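You operate a simulated robot arm through the tools that you are given. There is no shell and no other tool. Be economical: measure what you need, move in short steps, check, and stop when the job is done.

You run a simulated robot arm. Do the job below in one go: nothing can be reset, and whatever is moved stays where it is left.

## Task
Put the pine block marked "2" from the top of the long bench on top of the white tub and the pine block labelled "7" on top of the sanding block there.
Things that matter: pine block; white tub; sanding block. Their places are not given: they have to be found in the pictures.

The check looks at the end state, three seconds after you hand in, the way a careful person would. Anything else that was tipped, shoved, dropped, spilled or broken makes it a failure.

## Robot
A 5-joint arm with a two-finger parallel gripper, fixed in place. Base frame: the origin is at the foot of the arm, x ahead of it, y to its left, z up; the work surface is at about z = 0. Lengths are in mm, angles in rad, forces in N, time in s.
With the tool pointing down near the work surface it reaches from about 260 to 680 mm from the base axis. Its first joint turns from -1.152 to 1.152 rad. The tool tilts only in the upright plane through the base axis and itself; it spins freely about its own axis. Payload 2.9 kg.
The TCP is the grasp point between the finger pads, 30 mm short of the fingertips. In the tool frame z runs along the fingers and y along their closing line. The gripper opens to 110 mm. The fingers are 20 mm wide and 10 mm thick; the gripper's body (48 by 112 mm) begins 55 mm behind the TCP.
Orientation is that of the tool frame in the base frame, as [roll, pitch, yaw] about the fixed x, y, z axes, in that order (R = Rz(yaw) Ry(pitch) Rx(roll)). With the fingers straight down and closing along the base's y, the tool's x points along the base's -x, its y along +y and its z along -z.

## Interface
- The arm moves only by the tool drive_tool. Its argument "commands" is a list of rows, each a list of 7 numbers: the shift along the tool's x, y, z in mm, then the turn, a rotation vector about the tool's x, y, z in rad, then the opening, from 0 (shut) to 1 (fully open). In form: [[tx, ty, tz, wx, wy, wz, claw], ...]. A call has 1 to 20 rows; each row is the pose to reach, as a shift and turn from the pose commanded when the call began, along the tool's axes at that moment. A row lasts 0.2 s, in which the tool goes at most 50 mm and 0.15 rad; a call with a longer step from one row to the next is refused whole, and so is a gripper value outside its range. Where a pose cannot be reached the arm comes as near as it can. A force on the tool above 40 N (or 10 N above the force at the start of the call, whichever is more), or a blocked arm, ends the call early, and 0.2 s more pass. Each finger travels about 108 mm/s and halts on what it meets, pressing with about 27 N; the grip force reading is that of the motor and also rises with nothing between the fingers. The clock runs only during rows and for 0.2 s after the last one: add rows that repeat a pose to give the fingers time. It gives the time, the measured TCP pose, the force on the tool (base axes), the opening and the grip force at its end, in the units of the frame above (readings bear some noise), and new pictures: "views" is both (left out), scene, wrist or none.
- Cameras (640 x 400 px; columns grow to the right, rows downward): "scene" is fixed at [12.4, -438.5, 610.2]; the picture's right is [0.93, -0.38, 0.00], its down [-0.20, -0.50, -0.84] and it looks along [0.32, 0.78, -0.54] (base axes); focal length 311 px, centre (320, 200). "wrist" rides on the gripper at [-36, 0, -57] in the tool frame; the picture's right is [0.00, -1.00, 0.00], its down [0.97, 0.00, -0.24] and it looks along [0.24, 0.00, 0.97] (tool axes); focal length 218 px, centre (320, 200).
- pixel_to_xyz(camera, pixels): for up to 12 pixels [column, row] of the newest picture of that camera ("zoom" is the newest enlarged one), the place [x, y, z] in the base frame of the surface seen there, good to about 2 mm. The clock stands still meanwhile.
- zoom(camera, box): a new picture of the part [left, top, right, bottom] of that camera's present view, enlarged. The clock stands still meanwhile.
- finish_job(): hands the job in; it is judged then, once.

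Keep the steps short. Do not move on a guess: measure, check each grasp and each placing, and mend mistakes. In all there are 60 turns and 150 pictures (those below and enlarged ones count). Leave the gripper open and the arm clear of the work at the hand-in unless told otherwise, and finish with a single line.

The tools are called as a command line: name --pt "numbers of a row" for each row, then --argument value for the rest, lists and objects as JSON in quotes. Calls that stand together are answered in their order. drive_tool: Moves the arm, as the interface text tells. Its arguments: {"type":"object","properties":{"commands":{"type":"array","items":{"type":"array","items":{"type":"number"}}},"views":{"type":"string","enum":["both","scene","wrist","none"]}},"required":["commands"]} The other tools are called the same way: pixel_to_xyz (camera, pixels) gives the place of the surface under pixels of a picture; zoom (camera, box) takes an enlarged picture of a part of a camera's view; finish_job () hands the job in.

At the start:

```text
clock: 0.0
position: [343.2, 294.9, 228.9]
orientation: [-3.141, 0.001, 3.14]
force: [-0.4, -0.4, 0.2]
finger_gap: 110.0
grip_force: 0.1
```

scene: 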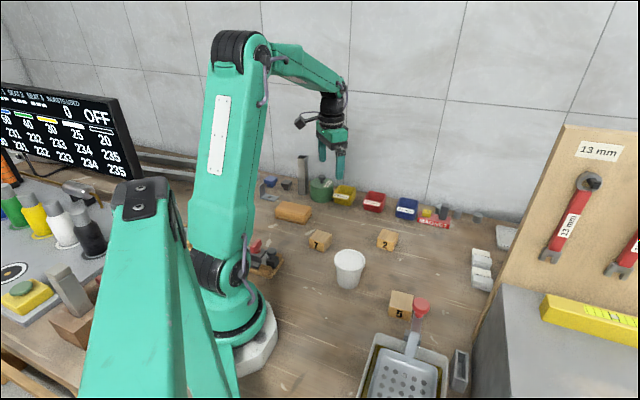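
wrist: 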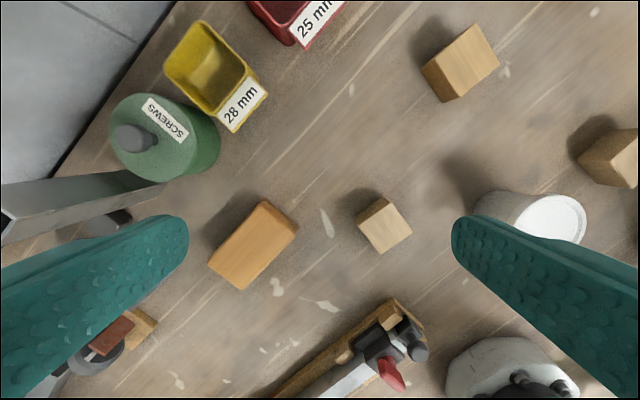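

I see blocks near (319,240), (387,239) and (400,304), a white tub at (349,268) and an orange block at (293,212). I'll zoom in to read the labels.

zoom --camera "scene" --box '[240, 160, 480, 310]'

zoom --camera "scene" --box '[0, 160, 200, 400]'

zoom --camera "scene" --box '[340, 270, 480, 400]'

pixel_to_xyz --camera "wrist" --pixels '[[264, 203], [297, 233], [245, 287], [210, 262], [381, 200], [411, 232], [387, 252], [358, 222], [382, 225], [555, 215], [625, 160], [250, 240]]'

pixel_to_xyz --camera "scene" --pixels '[[319, 233], [388, 233], [293, 208], [349, 255], [348, 268], [401, 297], [335, 255], [364, 257], [349, 251], [348, 262]]'

```text
2.67 times, centred on (360, 235) of scene
```

zoom: 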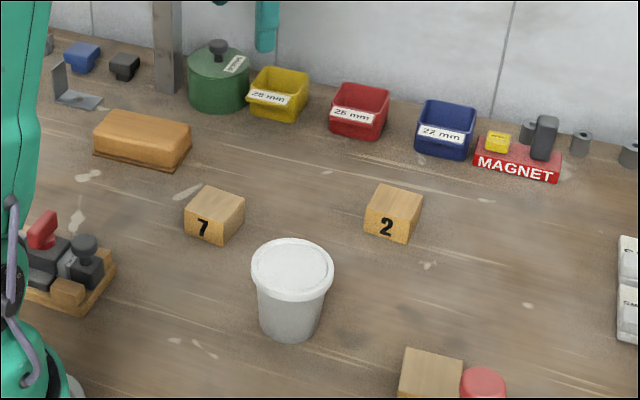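

```text
1.67 times, centred on (100, 280) of scene
```

zoom: 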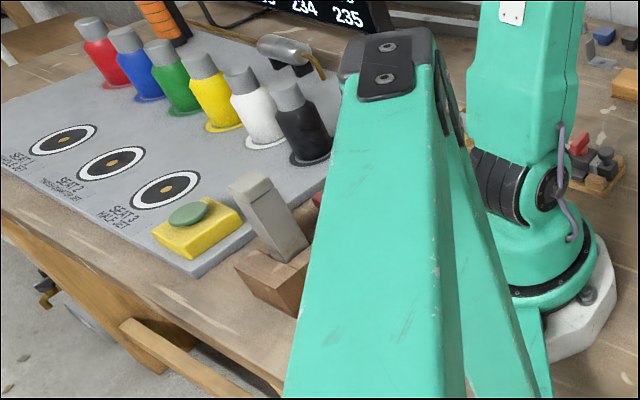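

```text
3.08 times, centred on (410, 335) of scene
```

zoom: 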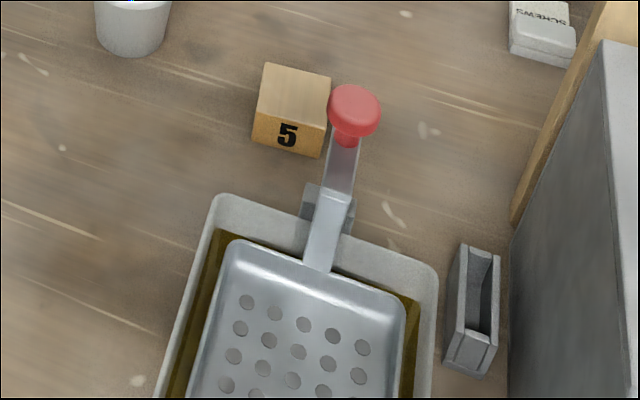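

```text
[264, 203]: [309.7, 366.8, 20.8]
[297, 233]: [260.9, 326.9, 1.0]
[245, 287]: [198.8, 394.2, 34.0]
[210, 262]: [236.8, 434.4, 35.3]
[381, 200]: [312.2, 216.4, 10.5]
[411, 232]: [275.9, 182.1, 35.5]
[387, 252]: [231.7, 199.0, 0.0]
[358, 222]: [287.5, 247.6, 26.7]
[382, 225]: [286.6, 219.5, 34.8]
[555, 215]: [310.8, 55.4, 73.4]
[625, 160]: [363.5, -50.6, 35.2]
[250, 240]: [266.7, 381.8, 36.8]
```

```text
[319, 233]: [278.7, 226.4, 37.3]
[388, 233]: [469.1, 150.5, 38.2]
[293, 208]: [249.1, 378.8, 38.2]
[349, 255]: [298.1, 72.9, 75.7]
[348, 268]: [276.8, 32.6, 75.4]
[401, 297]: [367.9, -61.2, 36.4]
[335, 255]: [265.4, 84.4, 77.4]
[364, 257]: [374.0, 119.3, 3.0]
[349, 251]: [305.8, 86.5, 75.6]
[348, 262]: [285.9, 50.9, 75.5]
```

Block 7 sits near (279,222), block 2 near (469,150), the tub lid is near (300,70) at z≈75, and the sanding block is near (255,380). I'll move over block 2 at the current height for a closer look.

drive_tool --pt "-25 -29 0 0 0 0 1" --pt "-50 -58 0 0 0 0 1" --pt "-75 -87 0 0 0 0 1" --pt "-100 -116 0 0 0 0 1" --pt "-126 -145 0 0 0 0 1" --pt "-126 -145 0 0 0 0 1"

```text
clock: 1.4
position: [469.5, 150.5, 230.8]
orientation: [3.141, -0.001, 3.141]
force: [-0.5, 0.0, 0.4]
finger_gap: 110.0
grip_force: 0.0
```

scene: 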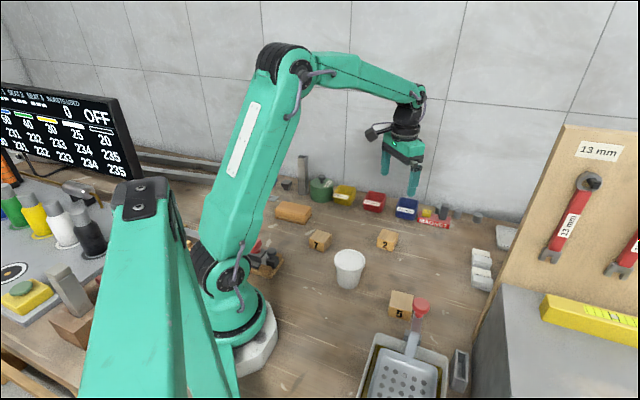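
wrist: 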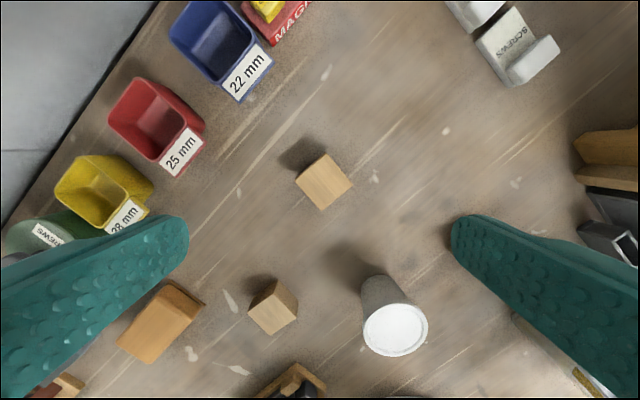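

Block 2 is at (324,181). I'll zoom in on the block, the tub, block 7 and the sanding block to measure corners.

zoom --camera "wrist" --box '[280, 140, 376, 220]'

zoom --camera "wrist" --box '[100, 260, 440, 400]'

pixel_to_xyz --camera "wrist" --pixels '[[365, 330], [394, 330], [425, 330], [394, 306], [394, 351], [410, 330], [380, 330]]'

```text
5.00 times, centred on (328, 180) of wrist
```

zoom: 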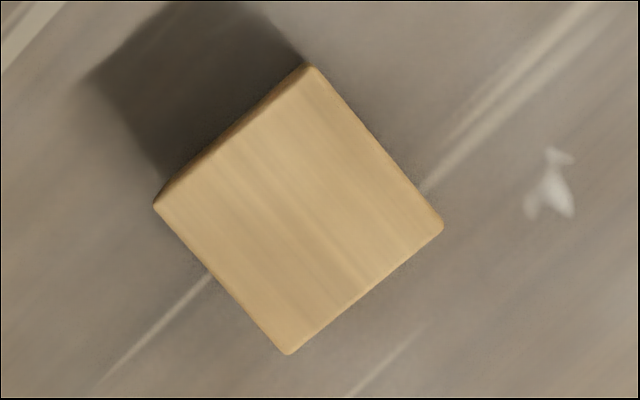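

```text
1.88 times, centred on (270, 330) of wrist
```

zoom: 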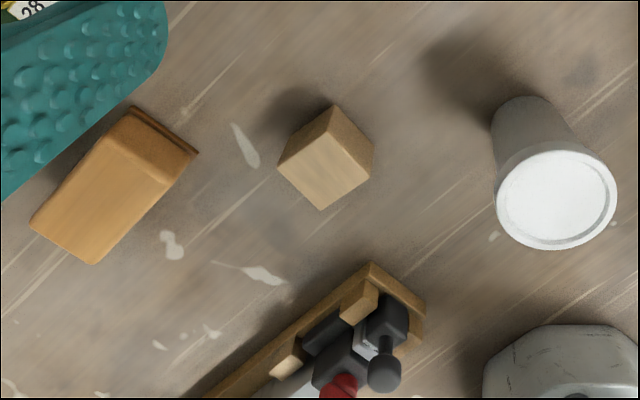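

```text
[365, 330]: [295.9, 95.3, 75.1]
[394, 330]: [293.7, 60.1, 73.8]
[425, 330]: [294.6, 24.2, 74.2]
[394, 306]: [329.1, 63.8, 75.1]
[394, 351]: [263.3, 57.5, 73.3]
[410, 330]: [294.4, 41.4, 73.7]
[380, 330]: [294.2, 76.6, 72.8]
```

I'll measure block 2's top centre, its edges and the table next to it.

pixel_to_xyz --camera "wrist" --pixels '[[324, 182.8], [326, 156], [350, 185], [321.6, 208], [298, 182], [324, 225], [268, 312], [250, 312], [268, 327], [290, 312], [155, 330], [277, 308]]'

zoom --camera "wrist" --box '[110, 265, 310, 390]'

```text
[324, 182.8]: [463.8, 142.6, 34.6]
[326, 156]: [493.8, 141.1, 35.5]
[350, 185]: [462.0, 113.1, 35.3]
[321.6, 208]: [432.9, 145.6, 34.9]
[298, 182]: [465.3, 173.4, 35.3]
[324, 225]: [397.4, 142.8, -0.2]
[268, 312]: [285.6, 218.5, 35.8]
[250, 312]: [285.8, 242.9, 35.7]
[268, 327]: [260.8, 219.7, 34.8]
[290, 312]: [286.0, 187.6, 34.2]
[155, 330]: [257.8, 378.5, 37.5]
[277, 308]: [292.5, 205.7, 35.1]
```

```text
3.20 times, centred on (210, 328) of wrist
```

zoom: 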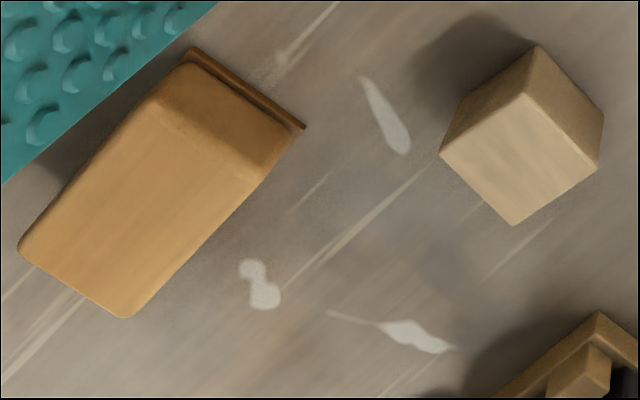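

Block 2's top centre is (464,143) at z 35, with edges at 39° and 129° and sides of about 43 mm. I'll turn the tool −0.682 about its z, centre it and come down to z≈100.

drive_tool --pt "3 -4 25 0 0 -0.14 1" --pt "5.9 -7.5 50 0 0 -0.28 1" --pt "5.9 -7.5 75 0 0 -0.42 1" --pt "5.9 -7.5 100 0 0 -0.56 1" --pt "5.9 -7.5 130 0 0 -0.682 1" --pt "5.9 -7.5 130 0 0 -0.682 1"

```text
clock: 2.8
position: [463.7, 141.5, 100.1]
orientation: [3.141, 0.0, -2.457]
force: [0.0, -0.7, 0.7]
finger_gap: 110.0
grip_force: 0.2
```

scene: 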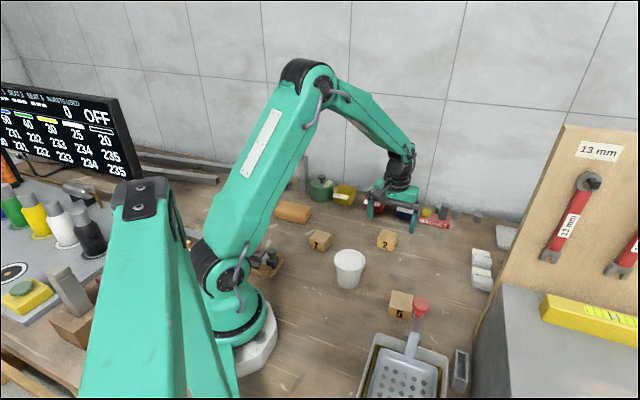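
wrist: 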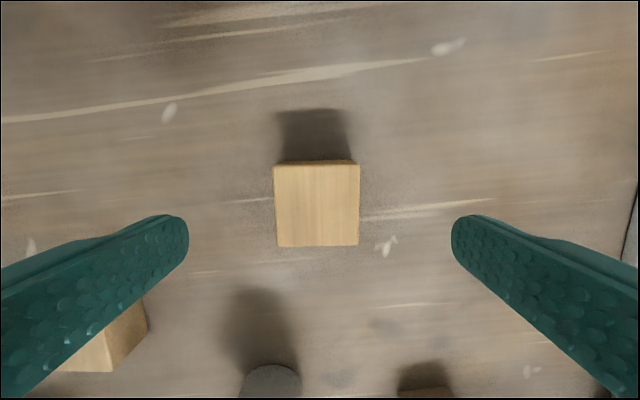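

The block is square between the fingers, centred at column 317. I'll go straight down 62 mm and then close.

drive_tool --pt "0 0 25 0 0 0 1" --pt "0 0 50 0 0 0 1" --pt "0 0 63 0 0 0 1" --pt "0 0 63 0 0 0 1" --pt "0 0 63 0 0 0 0.7" --pt "0 0 63 0 0 0 0.5" --pt "0 0 63 0 0 0 0.3" --pt "0 0 63 0 0 0 0.25" --pt "0 0 63 0 0 0 0.25"

```text
clock: 4.8
position: [462.9, 144.2, 36.6]
orientation: [3.14, 0.001, -2.459]
force: [-0.1, 0.0, -0.3]
finger_gap: 49.3
grip_force: 26.7
```

scene: 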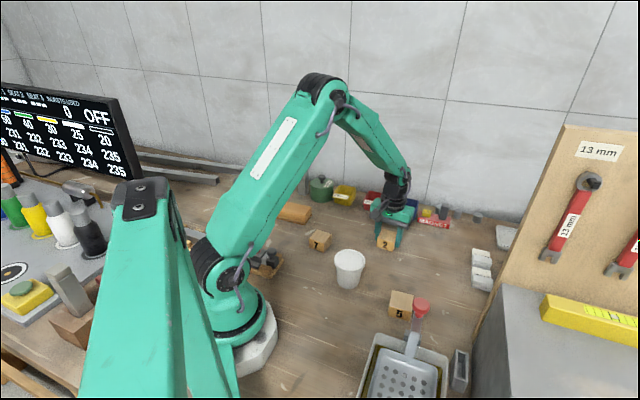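
wrist: 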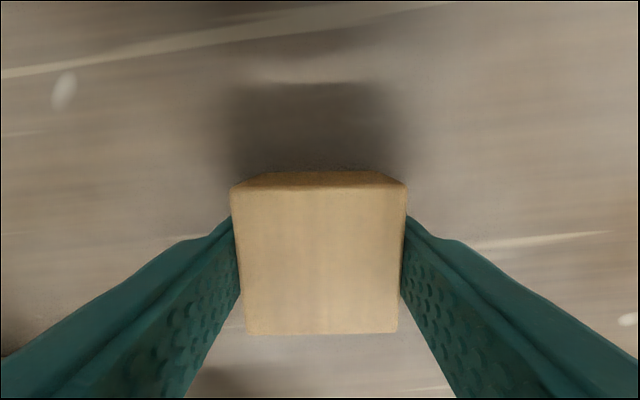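

The fingers have stopped at 49 mm with 27 N, so block 2 is held. I'll lift it 120 mm and check.

drive_tool --pt "0 0 -20 0 0 0 0.25" --pt "0 0 -45 0 0 0 0.25" --pt "0 0 -75 0 0 0 0.25" --pt "0 0 -105 0 0 0 0.25" --pt "0 0 -125 0 0 0 0.25" --pt "0 0 -125 0 0 0 0.25"

```text
clock: 6.2
position: [463.8, 144.4, 160.4]
orientation: [3.14, 0.0, -2.459]
force: [0.0, 0.3, -0.6]
finger_gap: 49.5
grip_force: 27.3
```

scene: 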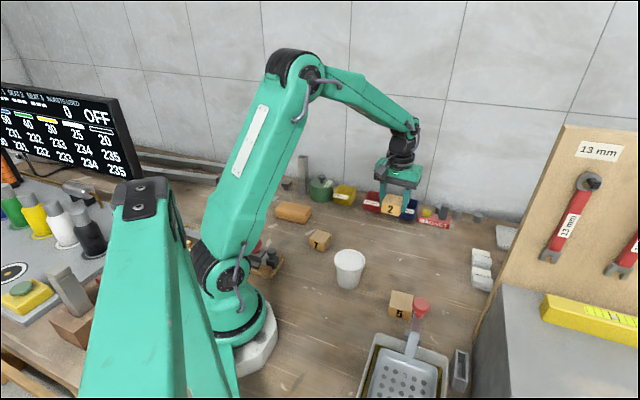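
wrist: 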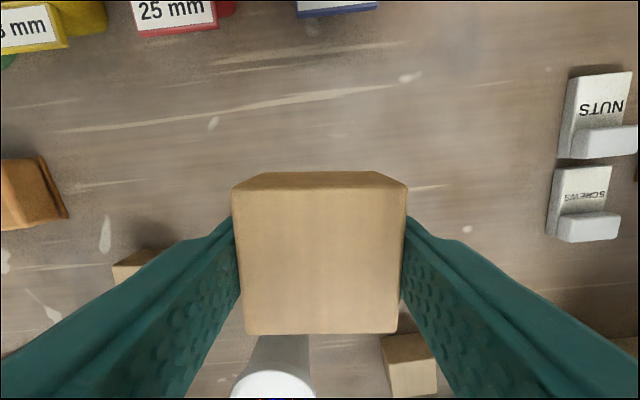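

Block 2 is held cleanly. I'll carry it level to above the tub centre (296,60), at z 160.

drive_tool --pt "30 6.6 0 0 0 0 0.25" --pt "65 14.3 0 0 0 0 0.25" --pt "100 22 0 0 0 0 0.25" --pt "135 29.7 0 0 0 0 0.25" --pt "165 36.3 0 0 0 0 0.25" --pt "183.5 40.4 0 0 0 0 0.25" --pt "183.5 40.4 0 0 0 0 0.25"

```text
clock: 7.8
position: [293.2, 59.0, 159.4]
orientation: [3.141, -0.002, -2.46]
force: [0.2, -0.4, -0.3]
finger_gap: 49.4
grip_force: 27.1
```

scene: 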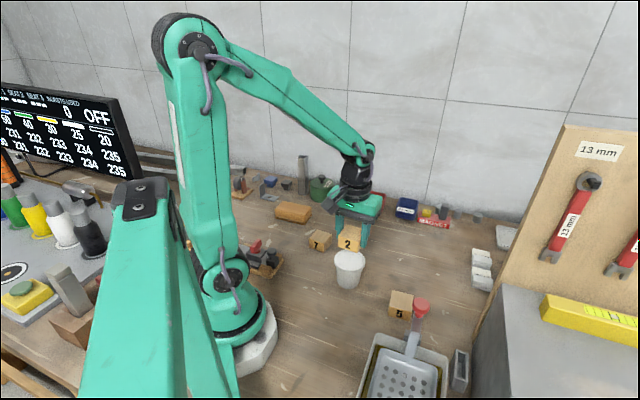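
wrist: 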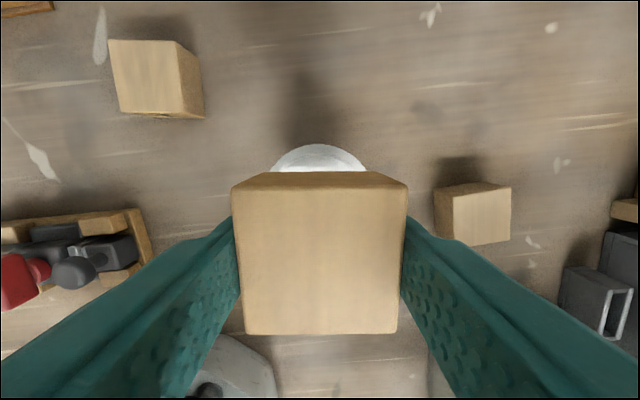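

I'll verify the tub centre from the visible rim arc, both here and in the scene view.

pixel_to_xyz --camera "wrist" --pixels '[[319, 147], [280, 164], [358, 163], [319, 155]]'

zoom --camera "scene" --box '[300, 200, 412, 300]'

```text
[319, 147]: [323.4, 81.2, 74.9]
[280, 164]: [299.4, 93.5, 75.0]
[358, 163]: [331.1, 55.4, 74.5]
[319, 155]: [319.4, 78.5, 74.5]
```

```text
4.00 times, centred on (356, 250) of scene
```

zoom: 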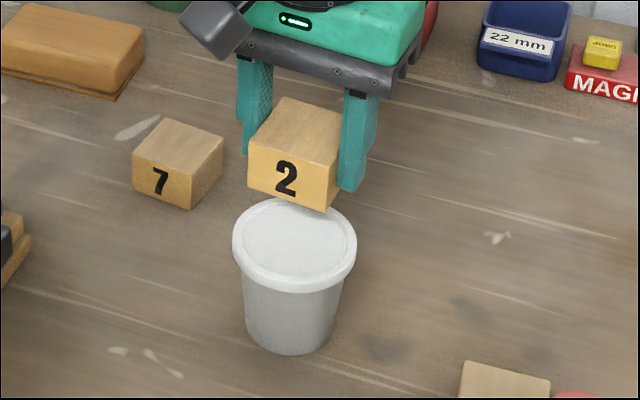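

The rim arc gives a centre of (296,59), which matches. I'll shift 2 mm and lower about 47 mm slowly, to just above contact.

drive_tool --pt "-1.5 -1 15 0 0 0 0.25" --pt "-1.5 -1 30 0 0 0 0.25" --pt "-1.5 -1 40 0 0 0 0.25" --pt "-1.5 -1 45 0 0 0 0.25" --pt "-1.5 -1 47 0 0 0 0.25" --pt "-1.5 -1 47 0 0 0 0.25"

zoom --camera "scene" --box '[300, 200, 412, 300]'

```text
clock: 9.2
position: [297.6, 59.2, 113.4]
orientation: [3.14, -0.001, -2.46]
force: [-0.8, -0.7, -0.9]
finger_gap: 49.1
grip_force: 27.4
```

scene: 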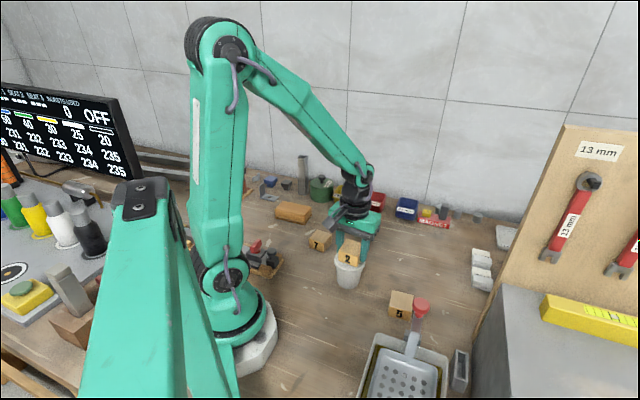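
wrist: 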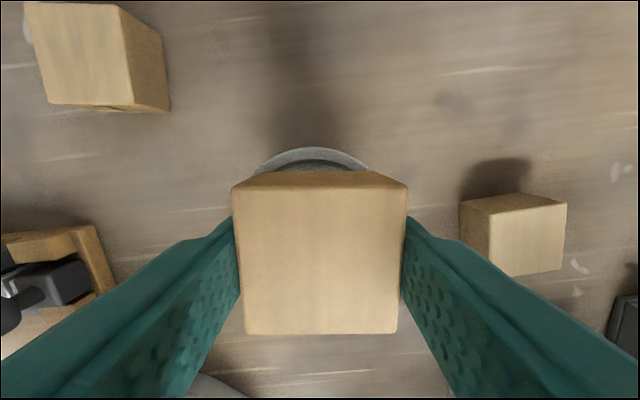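

```text
4.00 times, centred on (356, 250) of scene
```

zoom: 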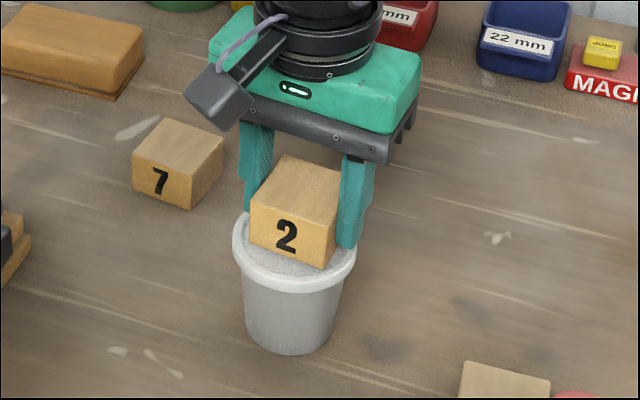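

No contact yet, with about 2 mm to go. I'll lower in 0.7 mm steps and watch the force.

drive_tool --pt "0 0 0.7 0 0 0 0.25" --pt "0 0 1.4 0 0 0 0.25" --pt "0 0 2 0 0 0 0.25" --pt "0 0 2 0 0 0 0.25" --views "none"

```text
clock: 10.2
position: [296.2, 59.7, 111.7]
orientation: [3.141, 0.0, -2.459]
force: [-0.6, -0.6, -1.4]
finger_gap: 49.2
grip_force: 27.2
```

The force is still about zero. I'll go down a little more.

drive_tool --pt "0 0 0.5 0 0 0 0.25" --pt "0 0 1.0 0 0 0 0.25" --pt "0 0 1.0 0 0 0 0.25" --views "none"

```text
clock: 11.0
position: [296.9, 60.9, 111.9]
orientation: [3.14, 0.001, -2.459]
force: [0.6, -0.7, 2.4]
finger_gap: 49.3
grip_force: 26.7
```

drive_tool --pt "0 0 0.5 0 0 0 0.25" --pt "0 0 0.5 0 0 0 0.25" --views "none"

```text
clock: 11.6
position: [297.9, 60.0, 110.6]
orientation: [-3.141, 0.001, -2.459]
force: [-1.4, -0.6, 19.0]
finger_gap: 49.2
grip_force: 26.6
```

There's contact at 19 N. I'll ease back 0.5 mm, open gently and rise.

drive_tool --pt "0 0 -0.5 0 0 0 0.25" --pt "0 0 -0.5 0 0 0 0.5" --pt "0 0 -0.5 0 0 0 0.65" --pt "0 0 -0.5 0 0 0 0.75" --pt "0 0 -0.5 0 0 0 0.8" --pt "0 0 -15 0 0 0 0.8" --pt "0 0 -45 0 0 0 0.8" --pt "0 0 -80 0 0 0 0.8" --pt "0 0 -110 0 0 0 1" --pt "0 0 -110 0 0 0 1"

zoom --camera "scene" --box '[300, 200, 412, 300]'

```text
clock: 13.8
position: [297.2, 60.0, 220.1]
orientation: [3.142, -0.001, -2.46]
force: [0.5, 0.1, 0.3]
finger_gap: 109.9
grip_force: 0.0
```

scene: 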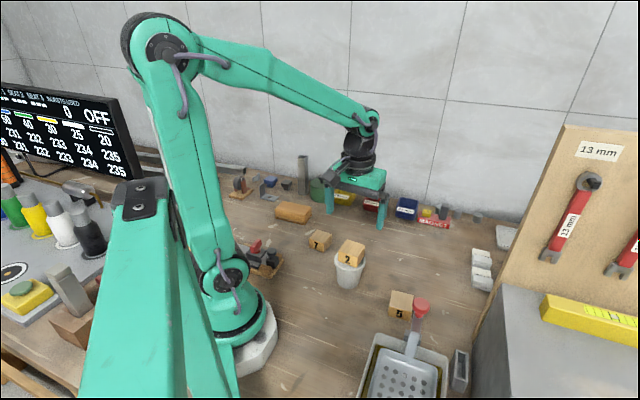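
wrist: 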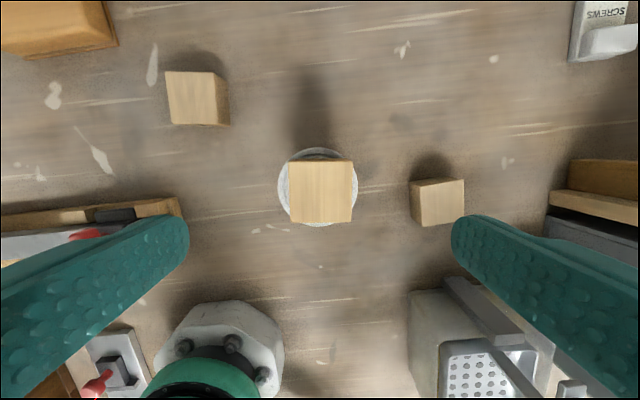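

```text
4.00 times, centred on (356, 250) of scene
```

zoom: 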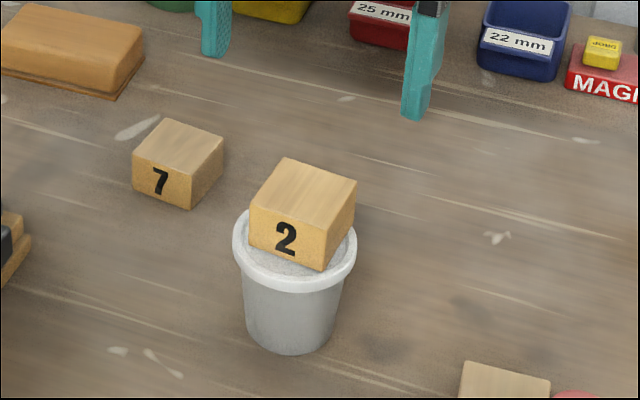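

Block 2 stands level and centred on the tub. Next I'll move over block 7 near (275,216) at z 220.

drive_tool --pt "-20 33 0 0 0 0 1" --pt "-40 67 0 0 0 0 1" --pt "-60 100 0 0 0 0 1" --pt "-81 135 0 0 0 0 1" --pt "-81 135 0 0 0 0 1" --views "wrist"

zoom --camera "wrist" --box '[256, 145, 384, 225]'

```text
clock: 15.0
position: [273.9, 216.3, 222.0]
orientation: [-3.141, 0.001, -2.459]
force: [0.7, -0.2, -0.4]
finger_gap: 110.1
grip_force: 0.1
```

wrist: 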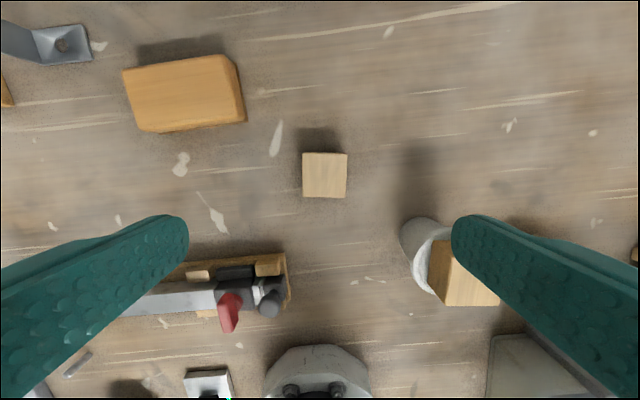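

```text
5.00 times, centred on (320, 185) of wrist
```

zoom: 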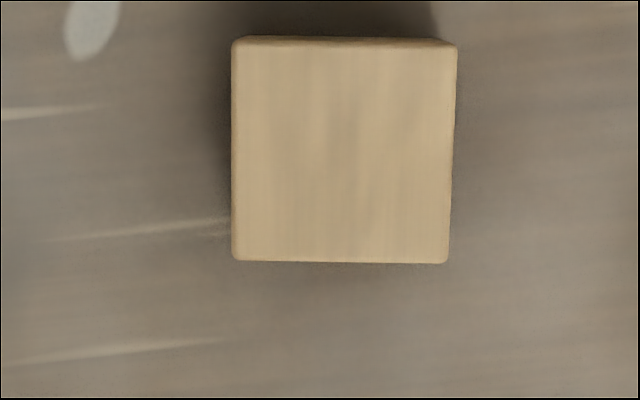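

Block 7 is aligned to within about 1°. I'll measure its centre and the sanding block's corners and edges.

pixel_to_xyz --camera "wrist" --pixels '[[324.6, 175.6], [304.5, 176], [345, 176], [324.6, 196], [324.6, 155], [130, 78], [143, 127], [205, 66], [218, 118], [180, 98], [243, 118], [225, 59]]'

zoom --camera "wrist" --box '[104, 40, 264, 140]'

```text
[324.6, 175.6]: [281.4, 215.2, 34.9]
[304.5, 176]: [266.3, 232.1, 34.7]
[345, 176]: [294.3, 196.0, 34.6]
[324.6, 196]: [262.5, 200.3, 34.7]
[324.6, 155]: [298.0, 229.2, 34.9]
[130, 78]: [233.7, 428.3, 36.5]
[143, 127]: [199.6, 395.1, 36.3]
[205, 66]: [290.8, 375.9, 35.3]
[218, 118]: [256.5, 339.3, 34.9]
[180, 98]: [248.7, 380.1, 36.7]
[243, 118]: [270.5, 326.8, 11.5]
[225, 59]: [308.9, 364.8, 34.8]
```

```text
4.00 times, centred on (184, 90) of wrist
```

zoom: 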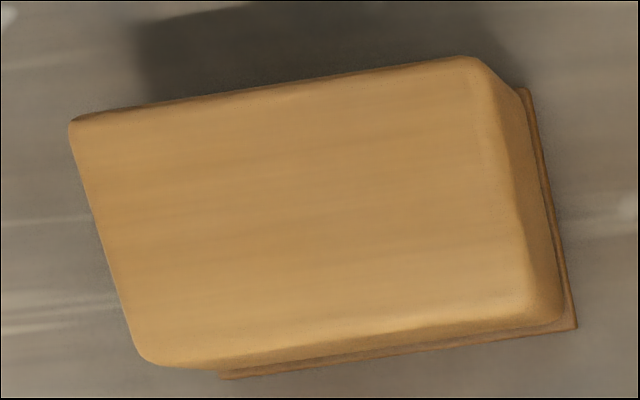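

Block 7's centre is (280.5,214.5) at z 35. The sanding block's top centre is about (251,382) at z≈36, with its long axis at 135°. I'll centre over block 7 and come down to z≈100.

drive_tool --pt "-3.8 -5.5 25 0 0 0 1" --pt "-3.8 -5.5 60 0 0 0 1" --pt "-3.8 -5.5 95 0 0 0 1" --pt "-3.8 -5.5 121 0 0 0 1" --pt "-3.8 -5.5 121 0 0 0 1"

```text
clock: 16.2
position: [282.8, 215.4, 100.1]
orientation: [3.141, -0.001, -2.458]
force: [0.0, 0.5, -0.2]
finger_gap: 110.2
grip_force: 0.0
```

scene: 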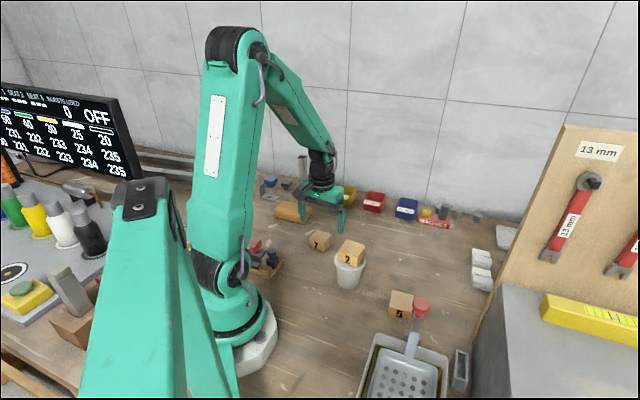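
wrist: 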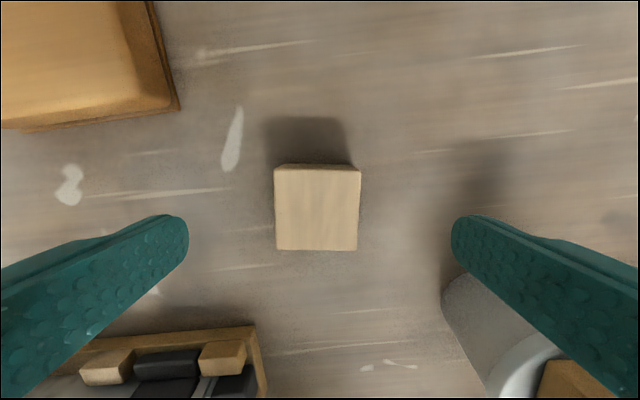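

Block 7 is centred between the fingers (column 317), with nothing in the fingers' path. I'll go down 63 mm and close.

drive_tool --pt "0 1 25 0 0 0 1" --pt "0 1 50 0 0 0 1" --pt "0 1 63 0 0 0 1" --pt "0 1 63 0 0 0 1" --pt "0 1 63 0 0 0 0.7" --pt "0 1 63 0 0 0 0.5" --pt "0 1 63 0 0 0 0.3" --pt "0 1 63 0 0 0 0.25" --pt "0 1 63 0 0 0 0.25" --views "wrist"

```text
clock: 18.2
position: [280.8, 215.0, 36.3]
orientation: [-3.141, 0.0, -2.458]
force: [0.0, -0.1, 1.9]
finger_gap: 49.3
grip_force: 27.0
```

wrist: 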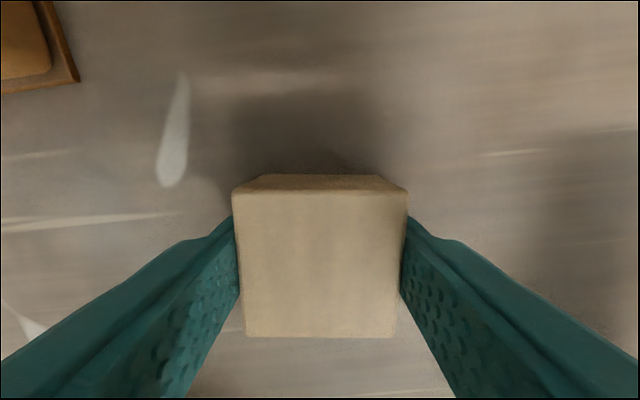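

Gripped at 49 mm and 27 N. I'll lift it 110 mm.

drive_tool --pt "0 0 -20 0 0 0 0.25" --pt "0 0 -50 0 0 0 0.25" --pt "0 0 -85 0 0 0 0.25" --pt "0 0 -110 0 0 0 0.25" --pt "0 0 -110 0 0 0 0.25" --views "wrist"

pixel_to_xyz --camera "scene" --pixels '[[293, 205], [285, 205], [300, 208]]'

```text
clock: 19.4
position: [278.0, 213.9, 147.9]
orientation: [-3.141, 0.0, -2.459]
force: [-0.5, 0.4, -1.6]
finger_gap: 49.4
grip_force: 27.1
```

wrist: 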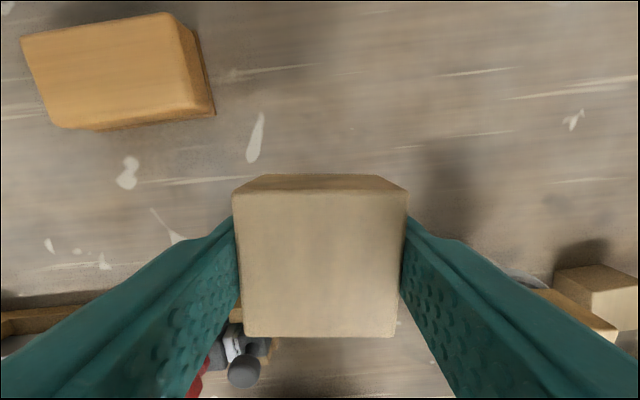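

```text
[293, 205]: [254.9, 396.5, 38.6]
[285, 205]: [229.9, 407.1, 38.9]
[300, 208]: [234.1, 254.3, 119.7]
```

I'll measure the sanding block's top again from this view for its exact centre and direction.

zoom --camera "wrist" --box '[0, 0, 240, 150]'

pixel_to_xyz --camera "wrist" --pixels '[[30, 42], [55, 122], [165, 18], [185, 103], [95, 27], [120, 114], [40, 82], [170, 60], [185, 60], [110, 70]]'

```text
2.67 times, centred on (120, 75) of wrist
```

zoom: 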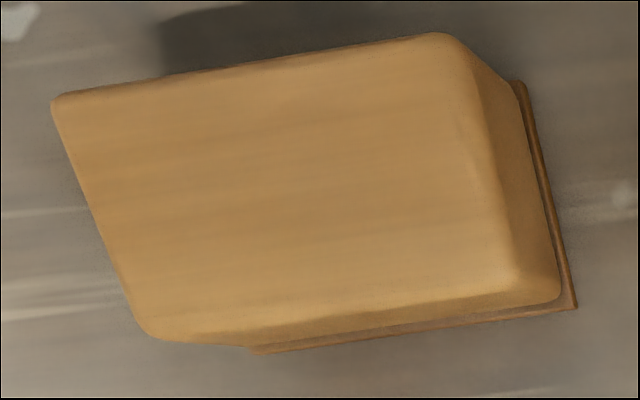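

```text
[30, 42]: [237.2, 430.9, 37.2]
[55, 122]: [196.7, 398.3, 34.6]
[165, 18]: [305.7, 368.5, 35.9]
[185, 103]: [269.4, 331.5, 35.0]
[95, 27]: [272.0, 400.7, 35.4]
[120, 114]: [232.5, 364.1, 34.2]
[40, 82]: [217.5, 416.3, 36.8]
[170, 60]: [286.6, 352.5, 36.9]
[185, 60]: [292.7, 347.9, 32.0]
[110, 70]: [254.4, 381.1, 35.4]
```

The sanding block's top centre is (252,382), its long axis is at 137°, its width is about 54 mm and its top is at z≈36. I'll carry block 7 over it and turn −0.145 to match.

drive_tool --pt "-14 25 0 0 0 -0.03 0.25" --pt "-32 56 0 0 0 -0.06 0.25" --pt "-50 88 0 0 0 -0.09 0.25" --pt "-68 120 0 0 0 -0.12 0.25" --pt "-84 147.5 0 0 0 -0.145 0.25" --pt "-84 147.5 0 0 0 -0.145 0.25" --pt "-84 147.5 0 0 0 -0.145 0.25"

zoom --camera "scene" --box '[240, 150, 352, 250]'

```text
clock: 21.0
position: [252.1, 383.1, 144.6]
orientation: [-3.141, -0.001, -2.315]
force: [0.2, 0.3, 0.0]
finger_gap: 49.2
grip_force: 26.7
```

scene: 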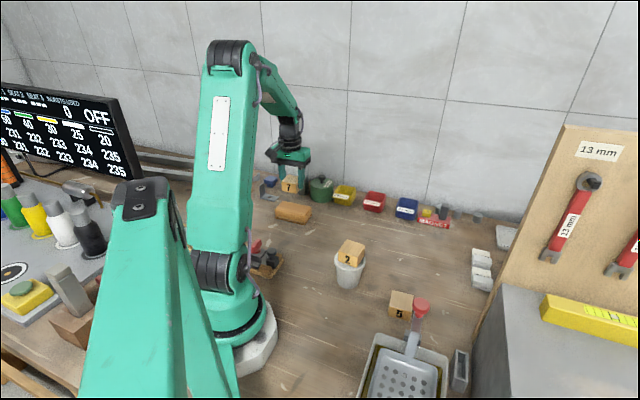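
wrist: 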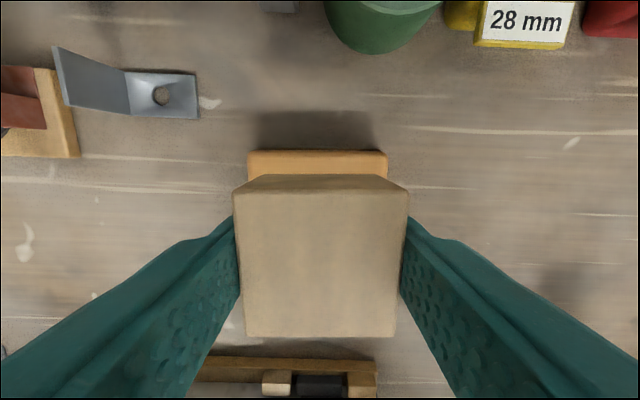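

```text
4.00 times, centred on (296, 200) of scene
```

zoom: 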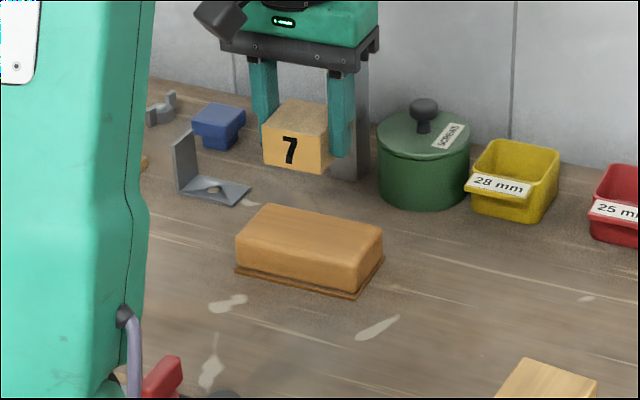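

The alignment is good. Before lowering, I'll check where the gray post and the bracket are relative to the gripper and camera.

pixel_to_xyz --camera "scene" --pixels '[[330, 188], [329, 192], [287, 185], [304, 191], [331, 175]]'

pixel_to_xyz --camera "wrist" --pixels '[[280, 5], [60, 60], [110, 95], [380, 40], [318, 160], [270, 165], [370, 165]]'

```text
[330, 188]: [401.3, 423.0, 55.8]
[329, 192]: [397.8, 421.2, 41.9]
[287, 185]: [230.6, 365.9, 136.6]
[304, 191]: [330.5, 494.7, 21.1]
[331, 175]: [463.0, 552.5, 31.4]
```

```text
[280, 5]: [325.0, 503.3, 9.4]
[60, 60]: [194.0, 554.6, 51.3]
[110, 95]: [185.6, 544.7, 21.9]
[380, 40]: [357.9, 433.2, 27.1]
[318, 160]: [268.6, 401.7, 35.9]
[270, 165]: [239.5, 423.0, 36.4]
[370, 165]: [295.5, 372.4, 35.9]
```

Everything is over 100 mm away. I'll lower 68 mm to just above contact.

drive_tool --pt "0 0 25 0 0 0 0.25" --pt "0 0 45 0 0 0 0.25" --pt "0 0 58 0 0 0 0.25" --pt "0 0 65 0 0 0 0.25" --pt "0 0 68 0 0 0 0.25" --pt "0 0 68 0 0 0 0.25"

zoom --camera "scene" --box '[240, 150, 352, 250]'

```text
clock: 22.4
position: [252.7, 382.6, 77.6]
orientation: [-3.141, 0.0, -2.314]
force: [-0.4, -0.3, -0.3]
finger_gap: 49.3
grip_force: 26.8
```

scene: 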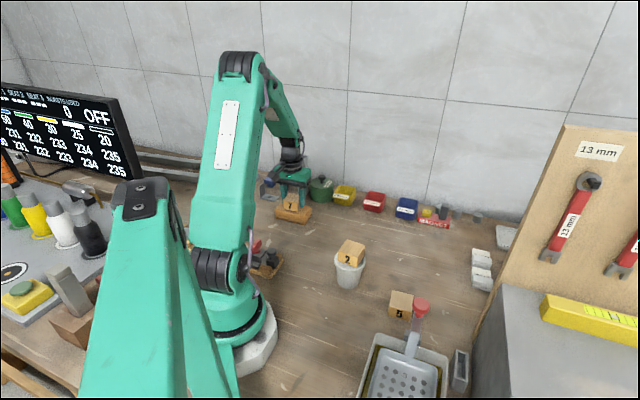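
wrist: 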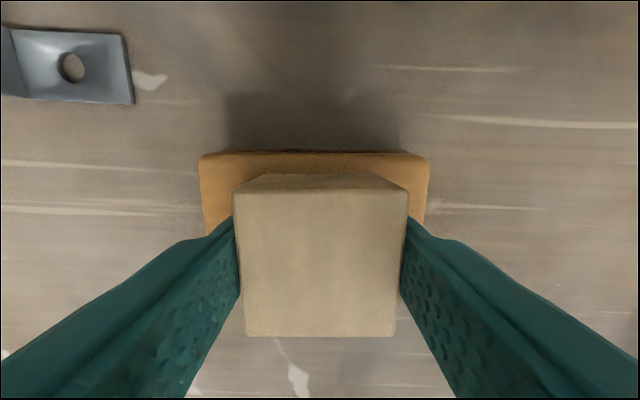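

```text
4.00 times, centred on (296, 200) of scene
```

zoom: 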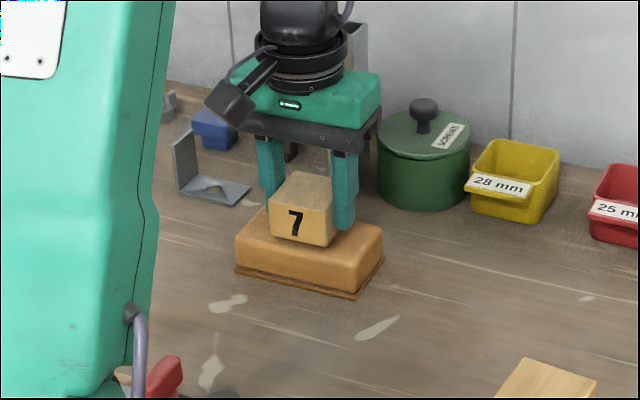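

It's well centred. I'll lower in small steps.

drive_tool --pt "0 0 1 0 0 0 0.25" --pt "0 0 2 0 0 0 0.25" --pt "0 0 3 0 0 0 0.25" --pt "0 0 3 0 0 0 0.25" --views "none"

```text
clock: 23.4
position: [252.0, 381.5, 74.3]
orientation: [-3.14, 0.0, -2.313]
force: [0.0, -0.2, -1.1]
finger_gap: 49.1
grip_force: 27.0
```

drive_tool --pt "0 0 0.5 0 0 0 0.25" --pt "0 0 1 0 0 0 0.25" --pt "0 0 1 0 0 0 0.25" --views "none"

```text
clock: 24.2
position: [253.2, 382.2, 75.0]
orientation: [3.141, 0.0, -2.314]
force: [-0.5, -0.2, -0.1]
finger_gap: 49.4
grip_force: 27.0
```

No contact yet. I'll go down another 1 mm.

drive_tool --pt "0 0 0.5 0 0 0 0.25" --pt "0 0 1 0 0 0 0.25" --pt "0 0 1 0 0 0 0.25" --views "none"

```text
clock: 25.0
position: [254.1, 382.7, 72.4]
orientation: [3.141, 0.0, -2.315]
force: [-0.6, 0.1, -0.9]
finger_gap: 49.0
grip_force: 26.9
```

drive_tool --pt "0 0 0.5 0 0 0 0.25" --pt "0 0 1 0 0 0 0.25" --pt "0 0 1 0 0 0 0.25" --views "none"

```text
clock: 25.8
position: [252.1, 380.8, 71.4]
orientation: [3.141, 0.001, -2.314]
force: [-0.6, -0.3, 0.8]
finger_gap: 49.4
grip_force: 26.9
```

drive_tool --pt "0 0 0.5 0 0 0 0.25" --pt "0 0 0.5 0 0 0 0.25" --views "none"

```text
clock: 26.4
position: [253.1, 380.6, 71.6]
orientation: [3.142, -0.001, -2.314]
force: [1.3, -1.5, 3.6]
finger_gap: 49.5
grip_force: 26.5
```

Contact has started at 3.6 N. I'll open gently and rise.

drive_tool --pt "0 0 0.1 0 0 0 0.25" --pt "0 0 0.1 0 0 0 0.5" --pt "0 0 0.1 0 0 0 0.65" --pt "0 0 0.1 0 0 0 0.75" --pt "0 0 0 0 0 0 0.8" --pt "0 0 -15 0 0 0 0.8" --pt "0 0 -45 0 0 0 0.8" --pt "0 0 -85 0 0 0 0.8" --pt "0 0 -130 0 0 0 1" --pt "0 0 -150 0 0 0 1" --pt "0 0 -150 0 0 0 1"

zoom --camera "scene" --box '[240, 160, 400, 290]'

```text
clock: 28.8
position: [249.3, 381.0, 221.2]
orientation: [-3.141, 0.0, -2.313]
force: [0.1, 0.3, 0.5]
finger_gap: 110.1
grip_force: 0.0
```

scene: 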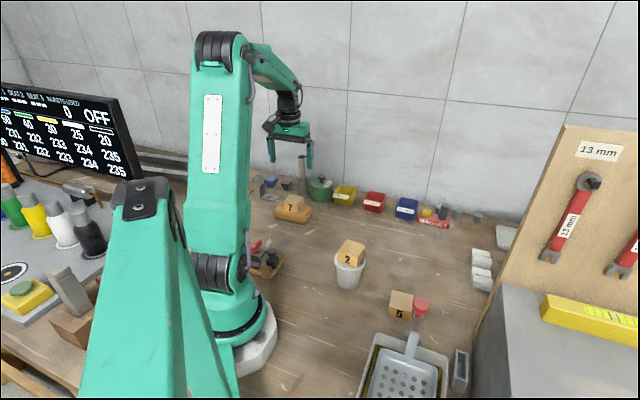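
wrist: 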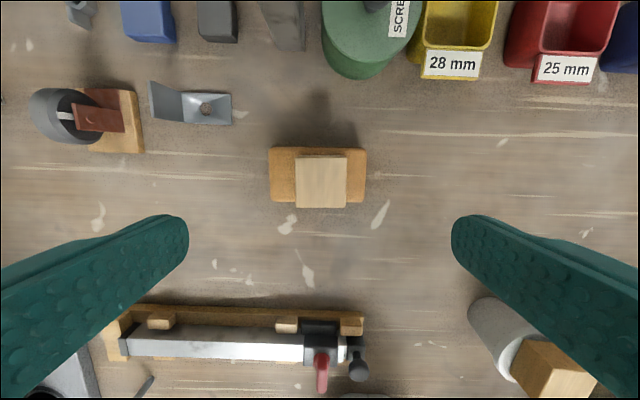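

```text
3.08 times, centred on (320, 225) of scene
```

zoom: 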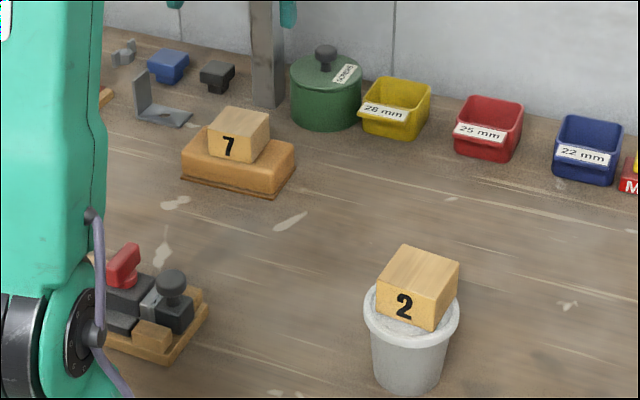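

Both blocks rest level where they should, the gripper is open and clear, and nothing else has moved. I'll hand in now.

finish_job

```text
The job is handed in.
```

Block "2" is on top of the white tub, block "7" is on top of the sanding block, nothing else was disturbed, and the job is handed in.
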